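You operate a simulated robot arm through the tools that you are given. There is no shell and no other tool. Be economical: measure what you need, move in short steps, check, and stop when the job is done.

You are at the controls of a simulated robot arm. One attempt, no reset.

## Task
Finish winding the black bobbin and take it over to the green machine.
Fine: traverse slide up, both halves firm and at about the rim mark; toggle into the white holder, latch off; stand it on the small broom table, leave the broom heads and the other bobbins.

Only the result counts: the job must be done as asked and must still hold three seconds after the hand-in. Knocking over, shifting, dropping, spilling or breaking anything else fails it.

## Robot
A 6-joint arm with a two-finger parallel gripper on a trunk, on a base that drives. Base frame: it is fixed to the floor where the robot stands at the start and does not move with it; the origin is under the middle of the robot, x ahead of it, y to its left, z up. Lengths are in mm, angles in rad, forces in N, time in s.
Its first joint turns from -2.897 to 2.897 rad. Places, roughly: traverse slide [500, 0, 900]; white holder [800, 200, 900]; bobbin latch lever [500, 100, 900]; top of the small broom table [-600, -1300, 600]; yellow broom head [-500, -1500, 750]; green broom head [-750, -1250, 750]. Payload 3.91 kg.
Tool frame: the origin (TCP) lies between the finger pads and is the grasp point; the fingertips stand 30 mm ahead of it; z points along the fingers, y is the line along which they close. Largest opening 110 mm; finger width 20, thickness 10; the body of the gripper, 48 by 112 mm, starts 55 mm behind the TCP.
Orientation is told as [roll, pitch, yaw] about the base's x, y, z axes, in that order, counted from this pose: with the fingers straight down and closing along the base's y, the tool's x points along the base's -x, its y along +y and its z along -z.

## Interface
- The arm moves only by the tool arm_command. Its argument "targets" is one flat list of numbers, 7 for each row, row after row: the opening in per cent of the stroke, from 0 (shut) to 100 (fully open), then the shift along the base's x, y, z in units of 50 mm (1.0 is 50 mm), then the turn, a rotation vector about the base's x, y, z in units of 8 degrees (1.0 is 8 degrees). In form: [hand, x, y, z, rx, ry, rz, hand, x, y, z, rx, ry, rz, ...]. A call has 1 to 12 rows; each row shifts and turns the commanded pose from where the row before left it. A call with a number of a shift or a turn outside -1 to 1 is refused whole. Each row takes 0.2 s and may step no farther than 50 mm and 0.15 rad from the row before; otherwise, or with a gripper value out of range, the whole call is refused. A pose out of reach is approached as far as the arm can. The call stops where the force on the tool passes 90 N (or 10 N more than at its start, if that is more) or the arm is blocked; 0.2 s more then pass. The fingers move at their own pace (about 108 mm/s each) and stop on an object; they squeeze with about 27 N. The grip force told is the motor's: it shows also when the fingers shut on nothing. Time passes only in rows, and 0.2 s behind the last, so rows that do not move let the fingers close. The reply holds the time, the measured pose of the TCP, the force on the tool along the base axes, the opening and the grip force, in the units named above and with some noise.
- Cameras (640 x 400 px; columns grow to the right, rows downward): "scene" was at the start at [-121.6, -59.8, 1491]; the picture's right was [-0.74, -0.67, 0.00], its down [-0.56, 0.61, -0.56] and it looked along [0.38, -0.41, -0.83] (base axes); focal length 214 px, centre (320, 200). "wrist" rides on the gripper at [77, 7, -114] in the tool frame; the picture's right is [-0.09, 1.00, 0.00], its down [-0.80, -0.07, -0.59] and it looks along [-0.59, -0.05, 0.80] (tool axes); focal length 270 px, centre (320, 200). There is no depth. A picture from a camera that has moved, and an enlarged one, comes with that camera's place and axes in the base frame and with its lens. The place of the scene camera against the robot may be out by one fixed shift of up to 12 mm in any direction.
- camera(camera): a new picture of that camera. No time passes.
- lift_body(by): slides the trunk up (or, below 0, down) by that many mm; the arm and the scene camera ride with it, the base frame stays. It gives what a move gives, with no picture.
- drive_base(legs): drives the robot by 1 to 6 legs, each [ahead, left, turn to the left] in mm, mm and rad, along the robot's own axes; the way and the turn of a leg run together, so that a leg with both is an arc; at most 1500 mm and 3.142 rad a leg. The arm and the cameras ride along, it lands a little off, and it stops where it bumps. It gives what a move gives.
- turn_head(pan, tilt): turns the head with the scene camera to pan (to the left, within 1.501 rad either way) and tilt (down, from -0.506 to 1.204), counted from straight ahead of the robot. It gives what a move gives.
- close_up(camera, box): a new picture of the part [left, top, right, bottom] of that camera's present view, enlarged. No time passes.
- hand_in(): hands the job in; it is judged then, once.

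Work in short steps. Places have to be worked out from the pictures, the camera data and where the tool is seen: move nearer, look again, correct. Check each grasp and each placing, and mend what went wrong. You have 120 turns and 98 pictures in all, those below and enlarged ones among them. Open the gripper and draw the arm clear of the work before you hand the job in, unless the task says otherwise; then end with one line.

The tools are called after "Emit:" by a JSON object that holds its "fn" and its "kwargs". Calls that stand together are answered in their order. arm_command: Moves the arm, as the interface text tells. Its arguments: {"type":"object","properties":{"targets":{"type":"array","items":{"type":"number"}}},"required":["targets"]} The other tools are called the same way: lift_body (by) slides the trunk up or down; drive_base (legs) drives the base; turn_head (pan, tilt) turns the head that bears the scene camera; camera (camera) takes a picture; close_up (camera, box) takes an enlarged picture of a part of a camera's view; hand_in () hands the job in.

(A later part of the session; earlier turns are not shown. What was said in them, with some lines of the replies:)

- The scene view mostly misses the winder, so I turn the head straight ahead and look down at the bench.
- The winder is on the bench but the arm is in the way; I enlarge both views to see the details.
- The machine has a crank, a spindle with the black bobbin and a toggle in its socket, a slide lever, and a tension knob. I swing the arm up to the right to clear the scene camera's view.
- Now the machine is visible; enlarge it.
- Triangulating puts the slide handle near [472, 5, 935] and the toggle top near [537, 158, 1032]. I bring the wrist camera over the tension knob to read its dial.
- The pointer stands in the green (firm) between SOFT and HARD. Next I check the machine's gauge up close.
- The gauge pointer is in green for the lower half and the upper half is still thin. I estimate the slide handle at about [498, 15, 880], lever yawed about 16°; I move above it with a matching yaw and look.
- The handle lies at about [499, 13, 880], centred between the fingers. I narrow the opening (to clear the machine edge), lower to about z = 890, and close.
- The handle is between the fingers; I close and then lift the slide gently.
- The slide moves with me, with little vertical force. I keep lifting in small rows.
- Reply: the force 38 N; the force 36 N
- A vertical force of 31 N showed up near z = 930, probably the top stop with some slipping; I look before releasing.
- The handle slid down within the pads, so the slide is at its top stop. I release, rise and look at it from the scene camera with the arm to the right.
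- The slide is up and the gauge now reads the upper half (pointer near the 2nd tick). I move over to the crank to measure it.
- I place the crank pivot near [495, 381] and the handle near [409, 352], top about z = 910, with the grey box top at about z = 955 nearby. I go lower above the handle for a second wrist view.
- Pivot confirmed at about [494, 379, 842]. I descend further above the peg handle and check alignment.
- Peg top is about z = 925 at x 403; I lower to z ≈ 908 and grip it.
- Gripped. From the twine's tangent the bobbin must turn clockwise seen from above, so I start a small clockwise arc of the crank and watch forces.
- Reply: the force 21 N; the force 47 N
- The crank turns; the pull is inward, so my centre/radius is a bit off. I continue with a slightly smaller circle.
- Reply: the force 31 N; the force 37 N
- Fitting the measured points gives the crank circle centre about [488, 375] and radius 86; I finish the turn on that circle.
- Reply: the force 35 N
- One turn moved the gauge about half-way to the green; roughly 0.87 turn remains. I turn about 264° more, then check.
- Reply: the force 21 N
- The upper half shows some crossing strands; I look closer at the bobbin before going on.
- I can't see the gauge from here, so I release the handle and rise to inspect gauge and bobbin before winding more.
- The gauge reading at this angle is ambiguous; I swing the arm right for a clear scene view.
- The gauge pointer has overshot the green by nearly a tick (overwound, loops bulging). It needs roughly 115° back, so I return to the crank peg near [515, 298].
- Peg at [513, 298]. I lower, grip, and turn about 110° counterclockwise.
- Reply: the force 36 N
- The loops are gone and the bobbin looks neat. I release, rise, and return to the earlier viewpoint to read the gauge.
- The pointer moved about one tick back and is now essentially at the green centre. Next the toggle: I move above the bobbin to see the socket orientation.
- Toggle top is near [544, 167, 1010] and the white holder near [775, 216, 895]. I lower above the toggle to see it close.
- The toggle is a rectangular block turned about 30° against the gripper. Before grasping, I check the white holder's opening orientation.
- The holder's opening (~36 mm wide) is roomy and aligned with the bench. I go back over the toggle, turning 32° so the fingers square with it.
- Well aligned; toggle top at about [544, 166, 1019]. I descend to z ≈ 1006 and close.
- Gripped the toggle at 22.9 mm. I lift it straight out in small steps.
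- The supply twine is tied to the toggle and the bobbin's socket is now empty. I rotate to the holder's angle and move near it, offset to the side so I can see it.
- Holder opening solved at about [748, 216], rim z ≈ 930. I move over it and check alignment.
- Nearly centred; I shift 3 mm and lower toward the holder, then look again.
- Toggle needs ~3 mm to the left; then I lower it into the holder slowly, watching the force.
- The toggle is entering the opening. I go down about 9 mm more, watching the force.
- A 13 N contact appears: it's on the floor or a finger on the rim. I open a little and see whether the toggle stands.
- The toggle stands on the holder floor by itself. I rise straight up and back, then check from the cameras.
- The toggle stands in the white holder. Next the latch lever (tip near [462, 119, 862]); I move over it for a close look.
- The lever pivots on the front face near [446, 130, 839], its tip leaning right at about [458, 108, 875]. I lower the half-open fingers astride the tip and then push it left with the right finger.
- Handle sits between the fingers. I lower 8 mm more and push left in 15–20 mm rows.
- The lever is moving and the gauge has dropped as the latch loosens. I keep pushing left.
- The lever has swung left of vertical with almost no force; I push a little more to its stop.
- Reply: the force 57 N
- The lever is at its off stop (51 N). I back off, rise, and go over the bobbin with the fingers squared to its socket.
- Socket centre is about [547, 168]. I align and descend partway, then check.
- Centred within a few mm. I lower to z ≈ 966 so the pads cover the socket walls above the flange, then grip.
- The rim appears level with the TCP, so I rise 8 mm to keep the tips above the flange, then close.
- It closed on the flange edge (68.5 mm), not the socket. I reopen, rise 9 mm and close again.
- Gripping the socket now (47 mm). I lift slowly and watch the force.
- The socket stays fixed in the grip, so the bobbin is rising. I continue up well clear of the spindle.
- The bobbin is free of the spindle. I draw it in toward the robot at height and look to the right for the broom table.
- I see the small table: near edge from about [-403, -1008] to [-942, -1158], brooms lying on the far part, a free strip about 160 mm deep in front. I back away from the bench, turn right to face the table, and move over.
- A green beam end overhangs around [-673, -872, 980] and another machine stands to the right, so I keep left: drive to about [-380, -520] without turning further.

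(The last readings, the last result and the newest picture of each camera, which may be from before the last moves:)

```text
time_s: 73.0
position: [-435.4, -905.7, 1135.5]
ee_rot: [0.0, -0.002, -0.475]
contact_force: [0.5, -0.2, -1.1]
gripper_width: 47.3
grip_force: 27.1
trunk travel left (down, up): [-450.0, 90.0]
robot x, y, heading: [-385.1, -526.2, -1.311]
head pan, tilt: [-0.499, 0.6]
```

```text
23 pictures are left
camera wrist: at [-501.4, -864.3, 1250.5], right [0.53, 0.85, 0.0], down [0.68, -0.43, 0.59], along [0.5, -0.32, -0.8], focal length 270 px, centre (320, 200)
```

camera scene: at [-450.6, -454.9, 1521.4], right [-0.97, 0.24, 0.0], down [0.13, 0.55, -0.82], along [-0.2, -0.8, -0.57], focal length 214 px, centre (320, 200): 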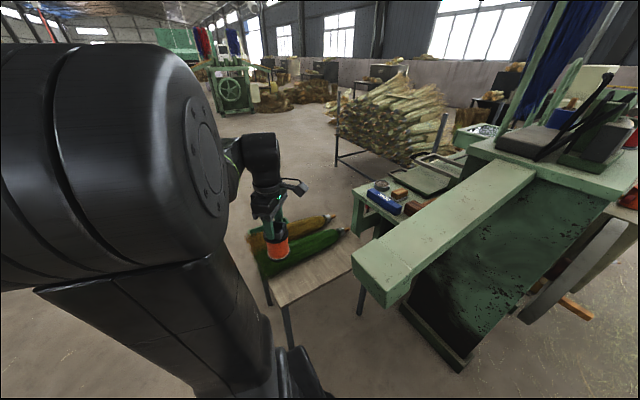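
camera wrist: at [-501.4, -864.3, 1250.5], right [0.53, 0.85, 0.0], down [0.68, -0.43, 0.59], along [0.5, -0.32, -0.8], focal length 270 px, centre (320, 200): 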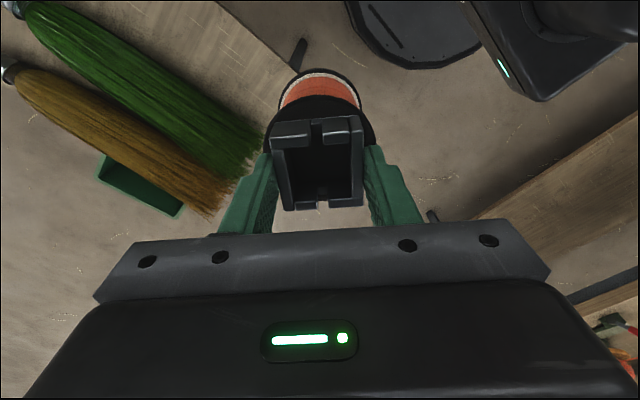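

The free strip is confirmed: edge near y ≈ -1010 and broom front near y ≈ -1204 at x ≈ -530. I carry the bobbin over [-525, -1090] at height and begin lowering.

Emit:
{"fn": "arm_command", "kwargs": {"targets": [0, -0.36, -0.737, 0, 0, 0, 0, 0, -0.36, -0.737, 0, 0, 0, 0, 0, -0.36, -0.737, 0, 0, 0, 0, 0, -0.36, -0.737, 0, 0, 0, 0, 0, -0.36, -0.737, 0, 0, 0, 0, 0, 0, 0, -0.9, 0, 0, 0, 0, 0, 0, -0.9, 0, 0, 0, 0, 0, 0, -0.9, 0, 0, 0]}}

Emit:
{"fn": "camera", "kwargs": {"camera": "scene"}}

Emit:
{"fn": "camera", "kwargs": {"camera": "wrist"}}

```text
time_s: 74.8
position: [-525.5, -1091.9, 1001.3]
ee_rot: [0.0, 0.0, -0.474]
contact_force: [0.0, 0.8, -1.2]
gripper_width: 47.2
grip_force: 27.1
trunk travel left (down, up): [-450.0, 90.0]
robot x, y, heading: [-385.9, -525.8, -1.317]
head pan, tilt: [-0.499, 0.6]
```

```text
22 pictures are left
camera scene: at [-450.8, -455.2, 1521.5], right [-0.97, 0.24, 0.0], down [0.13, 0.55, -0.82], along [-0.2, -0.8, -0.57], focal length 214 px, centre (320, 200)
```

scene: 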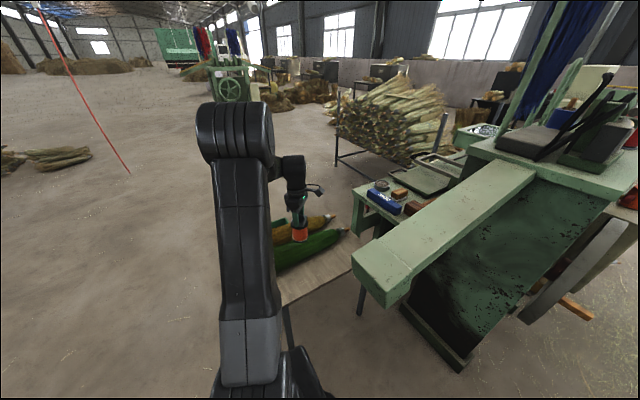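

```text
21 pictures are left
camera wrist: at [-590.4, -1050.6, 1116.7], right [0.53, 0.85, 0.0], down [0.68, -0.43, 0.59], along [0.5, -0.32, -0.8], focal length 270 px, centre (320, 200)
```

wrist: 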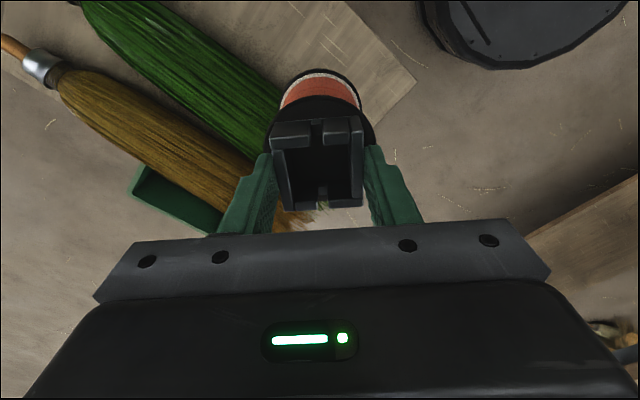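

Table corner and broom positions agree; the bobbin is over free table. I lower to about z = 748.

Emit:
{"fn": "arm_command", "kwargs": {"targets": [0, 0, 0.06, -0.85, 0, 0, 0, 0, 0, 0, -0.85, 0, 0, 0, 0, 0, 0, -0.85, 0, 0, 0, 0, 0, 0, -0.85, 0, 0, 0, 0, 0, 0, -0.85, 0, 0, 0, 0, 0, 0, -0.75, 0, 0, 0]}}

Emit:
{"fn": "camera", "kwargs": {"camera": "wrist"}}

Emit:
{"fn": "close_up", "kwargs": {"camera": "scene", "box": [250, 190, 400, 310]}}

```text
time_s: 76.2
position: [-528.8, -1085.7, 747.4]
ee_rot: [-0.001, 0.0, -0.476]
contact_force: [0.0, 1.3, -1.0]
gripper_width: 47.3
grip_force: 27.0
trunk travel left (down, up): [-450.0, 90.0]
robot x, y, heading: [-388.5, -526.7, -1.311]
head pan, tilt: [-0.499, 0.6]
```

```text
20 pictures are left
camera wrist: at [-594.2, -1044.2, 863.6], right [0.53, 0.85, 0.0], down [0.68, -0.43, 0.59], along [0.5, -0.32, -0.8], focal length 270 px, centre (320, 200)
```

wrist: 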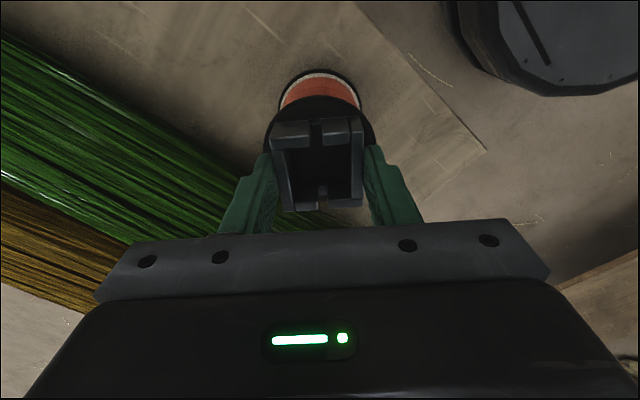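

```text
3.33 times, centred on (325, 250) of scene
camera zoom: at [-450.7, -454.9, 1521.5], right [-0.97, 0.24, 0.0], down [0.13, 0.55, -0.82], along [-0.2, -0.8, -0.57], focal length 715 px, centre (303, 33)
```

zoom: 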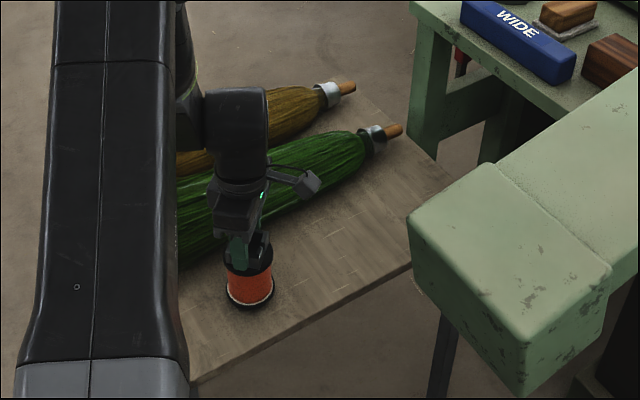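

The bobbin hovers over free table. I lower in small rows until contact.

Emit:
{"fn": "arm_command", "kwargs": {"targets": [0, 0, 0, -0.2, 0, 0, 0, 0, 0, 0, -0.15, 0, 0, 0, 0, 0, 0, -0.1, 0, 0, 0]}}

Emit:
{"fn": "arm_command", "kwargs": {"targets": [0, 0, 0, -0.06, 0, 0, 0, 0, 0, 0, -0.06, 0, 0, 0]}}

```text
time_s: 77.0
position: [-527.3, -1087.3, 729.7]
ee_rot: [-0.006, -0.001, -0.474]
contact_force: [-1.5, 2.9, 37.7]
gripper_width: 47.4
grip_force: 27.0
trunk travel left (down, up): [-450.0, 90.0]
robot x, y, heading: [-386.5, -522.5, -1.312]
head pan, tilt: [-0.499, 0.6]
```

```text
time_s: 77.7
position: [-525.7, -1086.9, 730.2]
ee_rot: [-0.012, -0.003, -0.47]
contact_force: [5.1, 16.2, 54.7]
gripper_width: 47.6
grip_force: 26.8
trunk travel left (down, up): [-450.0, 90.0]
robot x, y, heading: [-387.3, -526.2, -1.313]
head pan, tilt: [-0.499, 0.6]
stopped in row 2: the force on the tool passed its limit (the readings are from after the stop); the commanded pose is now the measured one
```

The bobbin stands on the table at TCP z ≈ 730. I ease the pressure slightly and check before releasing.

Emit:
{"fn": "arm_command", "kwargs": {"targets": [0, 0, 0, 0.02, 0, 0, 0, 0, 0, 0, 0, 0, 0, 0]}}

Emit:
{"fn": "close_up", "kwargs": {"camera": "scene", "box": [270, 235, 345, 295]}}

```text
time_s: 78.3
position: [-526.8, -1086.2, 730.4]
ee_rot: [-0.012, -0.004, -0.473]
contact_force: [1.3, 13.1, 52.4]
gripper_width: 47.2
grip_force: 26.8
trunk travel left (down, up): [-450.0, 90.0]
robot x, y, heading: [-388.9, -529.0, -1.314]
head pan, tilt: [-0.499, 0.6]
```

```text
6.67 times, centred on (308, 265) of scene
camera zoom: at [-449.3, -448.7, 1521.2], right [-0.97, 0.24, 0.0], down [0.13, 0.55, -0.83], along [-0.2, -0.8, -0.56], focal length 1430 px, centre (403, -233)
```

zoom: 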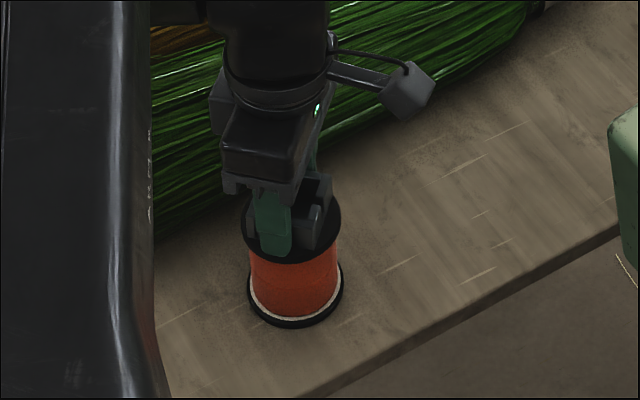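

It stands with 52 N pressing down; I rise in 2 mm steps until the load is small.

Emit:
{"fn": "arm_command", "kwargs": {"targets": [0, 0, 0, 0.05, 0, 0, 0, 0, 0, 0, 0.03, 0, 0, 0]}}

```text
time_s: 78.9
position: [-527.2, -1086.9, 730.5]
ee_rot: [-0.007, -0.001, -0.473]
contact_force: [0.0, 7.5, 14.2]
gripper_width: 47.4
grip_force: 27.2
trunk travel left (down, up): [-450.0, 90.0]
robot x, y, heading: [-388.7, -527.0, -1.312]
head pan, tilt: [-0.499, 0.6]
```

Load is down to 14 N; a last 1.5 mm, then open the fingers gently.

Emit:
{"fn": "arm_command", "kwargs": {"targets": [0, 0, 0, 0.03, 0, 0, 0, 50, 0, 0, 0, 0, 0, 0, 68, 0, 0, 0, 0, 0, 0, 68, 0, 0, 0, 0, 0, 0]}}

Emit:
{"fn": "camera", "kwargs": {"camera": "wrist"}}

```text
time_s: 79.9
position: [-526.9, -1089.4, 731.3]
ee_rot: [-0.007, -0.004, -0.473]
contact_force: [0.6, 0.2, 0.5]
gripper_width: 74.6
grip_force: 0.0
trunk travel left (down, up): [-450.0, 90.0]
robot x, y, heading: [-383.3, -529.9, -1.307]
head pan, tilt: [-0.499, 0.6]
```

```text
17 pictures are left
camera wrist: at [-592.4, -1047.1, 847.4], right [0.53, 0.85, -0.01], down [0.68, -0.42, 0.6], along [0.5, -0.32, -0.8], focal length 270 px, centre (320, 200)
```

wrist: 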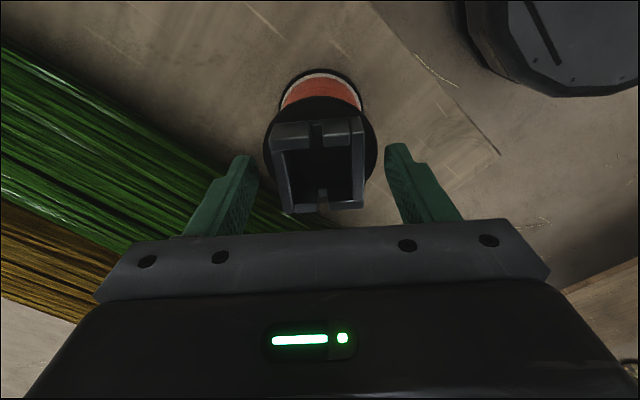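

Released cleanly on both sides. I rise straight up, then back toward the robot.

Emit:
{"fn": "arm_command", "kwargs": {"targets": [68, 0, 0, 0.4, 0, 0, 0, 68, 0, 0, 0.8, 0, 0, 0, 68, 0, 0, 0.9, 0, 0, 0, 68, 0, 0, 0.9, 0, 0, 0, 68, 0, 0, 0.9, 0, 0, 0, 68, 0, 0, 0.9, 0, 0, 0, 68, 0, 0, 0.9, 0, 0, 0, 68, 0, 0, 0.9, 0, 0, 0, 68, 0.4, 0.7, 0, 0, 0, 0, 68, 0.4, 0.7, 0, 0, 0, 0, 68, 0.4, 0.7, 0, 0, 0, 0, 68, 0.4, 0.7, 0, 0, 0, 0]}}

Emit:
{"fn": "camera", "kwargs": {"camera": "scene"}}

Emit:
{"fn": "close_up", "kwargs": {"camera": "scene", "box": [260, 190, 380, 300]}}

```text
time_s: 82.5
position: [-449.5, -947.6, 1063.5]
ee_rot: [-0.008, -0.001, -0.472]
contact_force: [0.2, 0.0, -0.4]
gripper_width: 74.7
grip_force: 0.1
trunk travel left (down, up): [-450.0, 90.0]
robot x, y, heading: [-384.3, -524.4, -1.317]
head pan, tilt: [-0.499, 0.6]
```

```text
16 pictures are left
camera scene: at [-450.3, -453.5, 1521.4], right [-0.97, 0.24, 0.0], down [0.13, 0.55, -0.83], along [-0.2, -0.8, -0.56], focal length 214 px, centre (320, 200)
```

scene: 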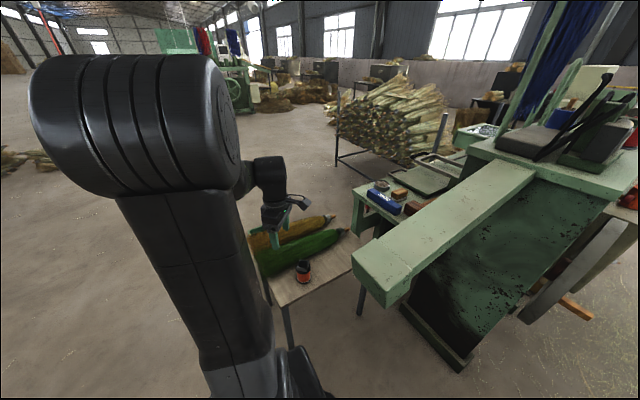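

```text
3.64 times, centred on (320, 245) of scene
camera zoom: at [-450.3, -453.5, 1521.4], right [-0.97, 0.24, 0.0], down [0.13, 0.55, -0.83], along [-0.2, -0.8, -0.56], focal length 780 px, centre (320, 36)
```

zoom: 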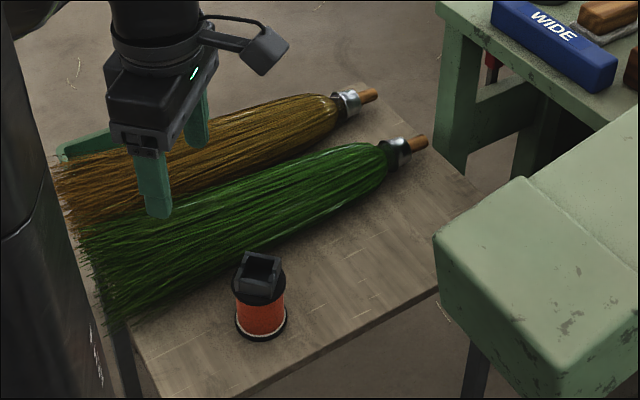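

The bobbin stands freely and the brooms are untouched. I turn the head to the bench for a final check of slide, toggle and latch.

Emit:
{"fn": "turn_head", "kwargs": {"pan": 1.5, "tilt": 0.45}}

Emit:
{"fn": "camera", "kwargs": {"camera": "scene"}}

```text
time_s: 84.4
position: [-449.3, -949.4, 1062.7]
ee_rot: [-0.006, -0.004, -0.473]
contact_force: [0.0, 0.2, -0.1]
gripper_width: 74.7
grip_force: 0.0
trunk travel left (down, up): [-450.0, 90.0]
robot x, y, heading: [-388.3, -524.3, -1.312]
head pan, tilt: [1.499, 0.45]
```

```text
14 pictures are left
camera scene: at [-339.2, -351.4, 1535.0], right [0.19, -0.98, 0.0], down [-0.43, -0.08, -0.9], along [0.88, 0.17, -0.44], focal length 214 px, centre (320, 200)
```

scene: 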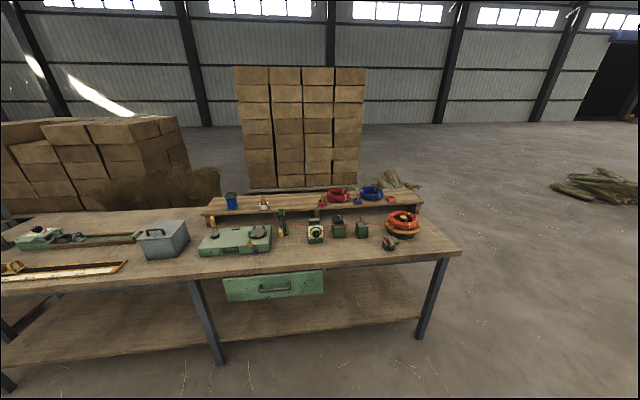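

Emit:
{"fn": "close_up", "kwargs": {"camera": "scene", "box": [190, 185, 310, 260]}}

```text
5.33 times, centred on (250, 222) of scene
camera zoom: at [-339.2, -351.4, 1535.0], right [0.19, -0.98, 0.0], down [-0.43, -0.08, -0.9], along [0.88, 0.17, -0.44], focal length 1144 px, centre (693, 80)
```

zoom: 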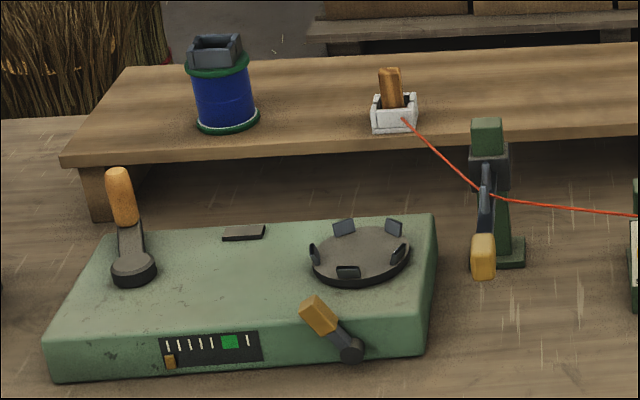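

Slide up, toggle upright in the white holder, latch off, bobbin standing on the table, gripper open and clear. I hand in.

Emit:
{"fn": "hand_in", "kwargs": {}}

```text
The job is handed in.
```

The black bobbin is wound and standing on the small broom table. The traverse slide is up, the toggle is in the white holder, the latch is off, and the broom heads and other bobbins are untouched. I overwound the upper half by nearly one gauge tick and turned it back until the pointer was at the green. I judged firmness from the tension dial, which was in its green zone, and the neat winding, not by touch.
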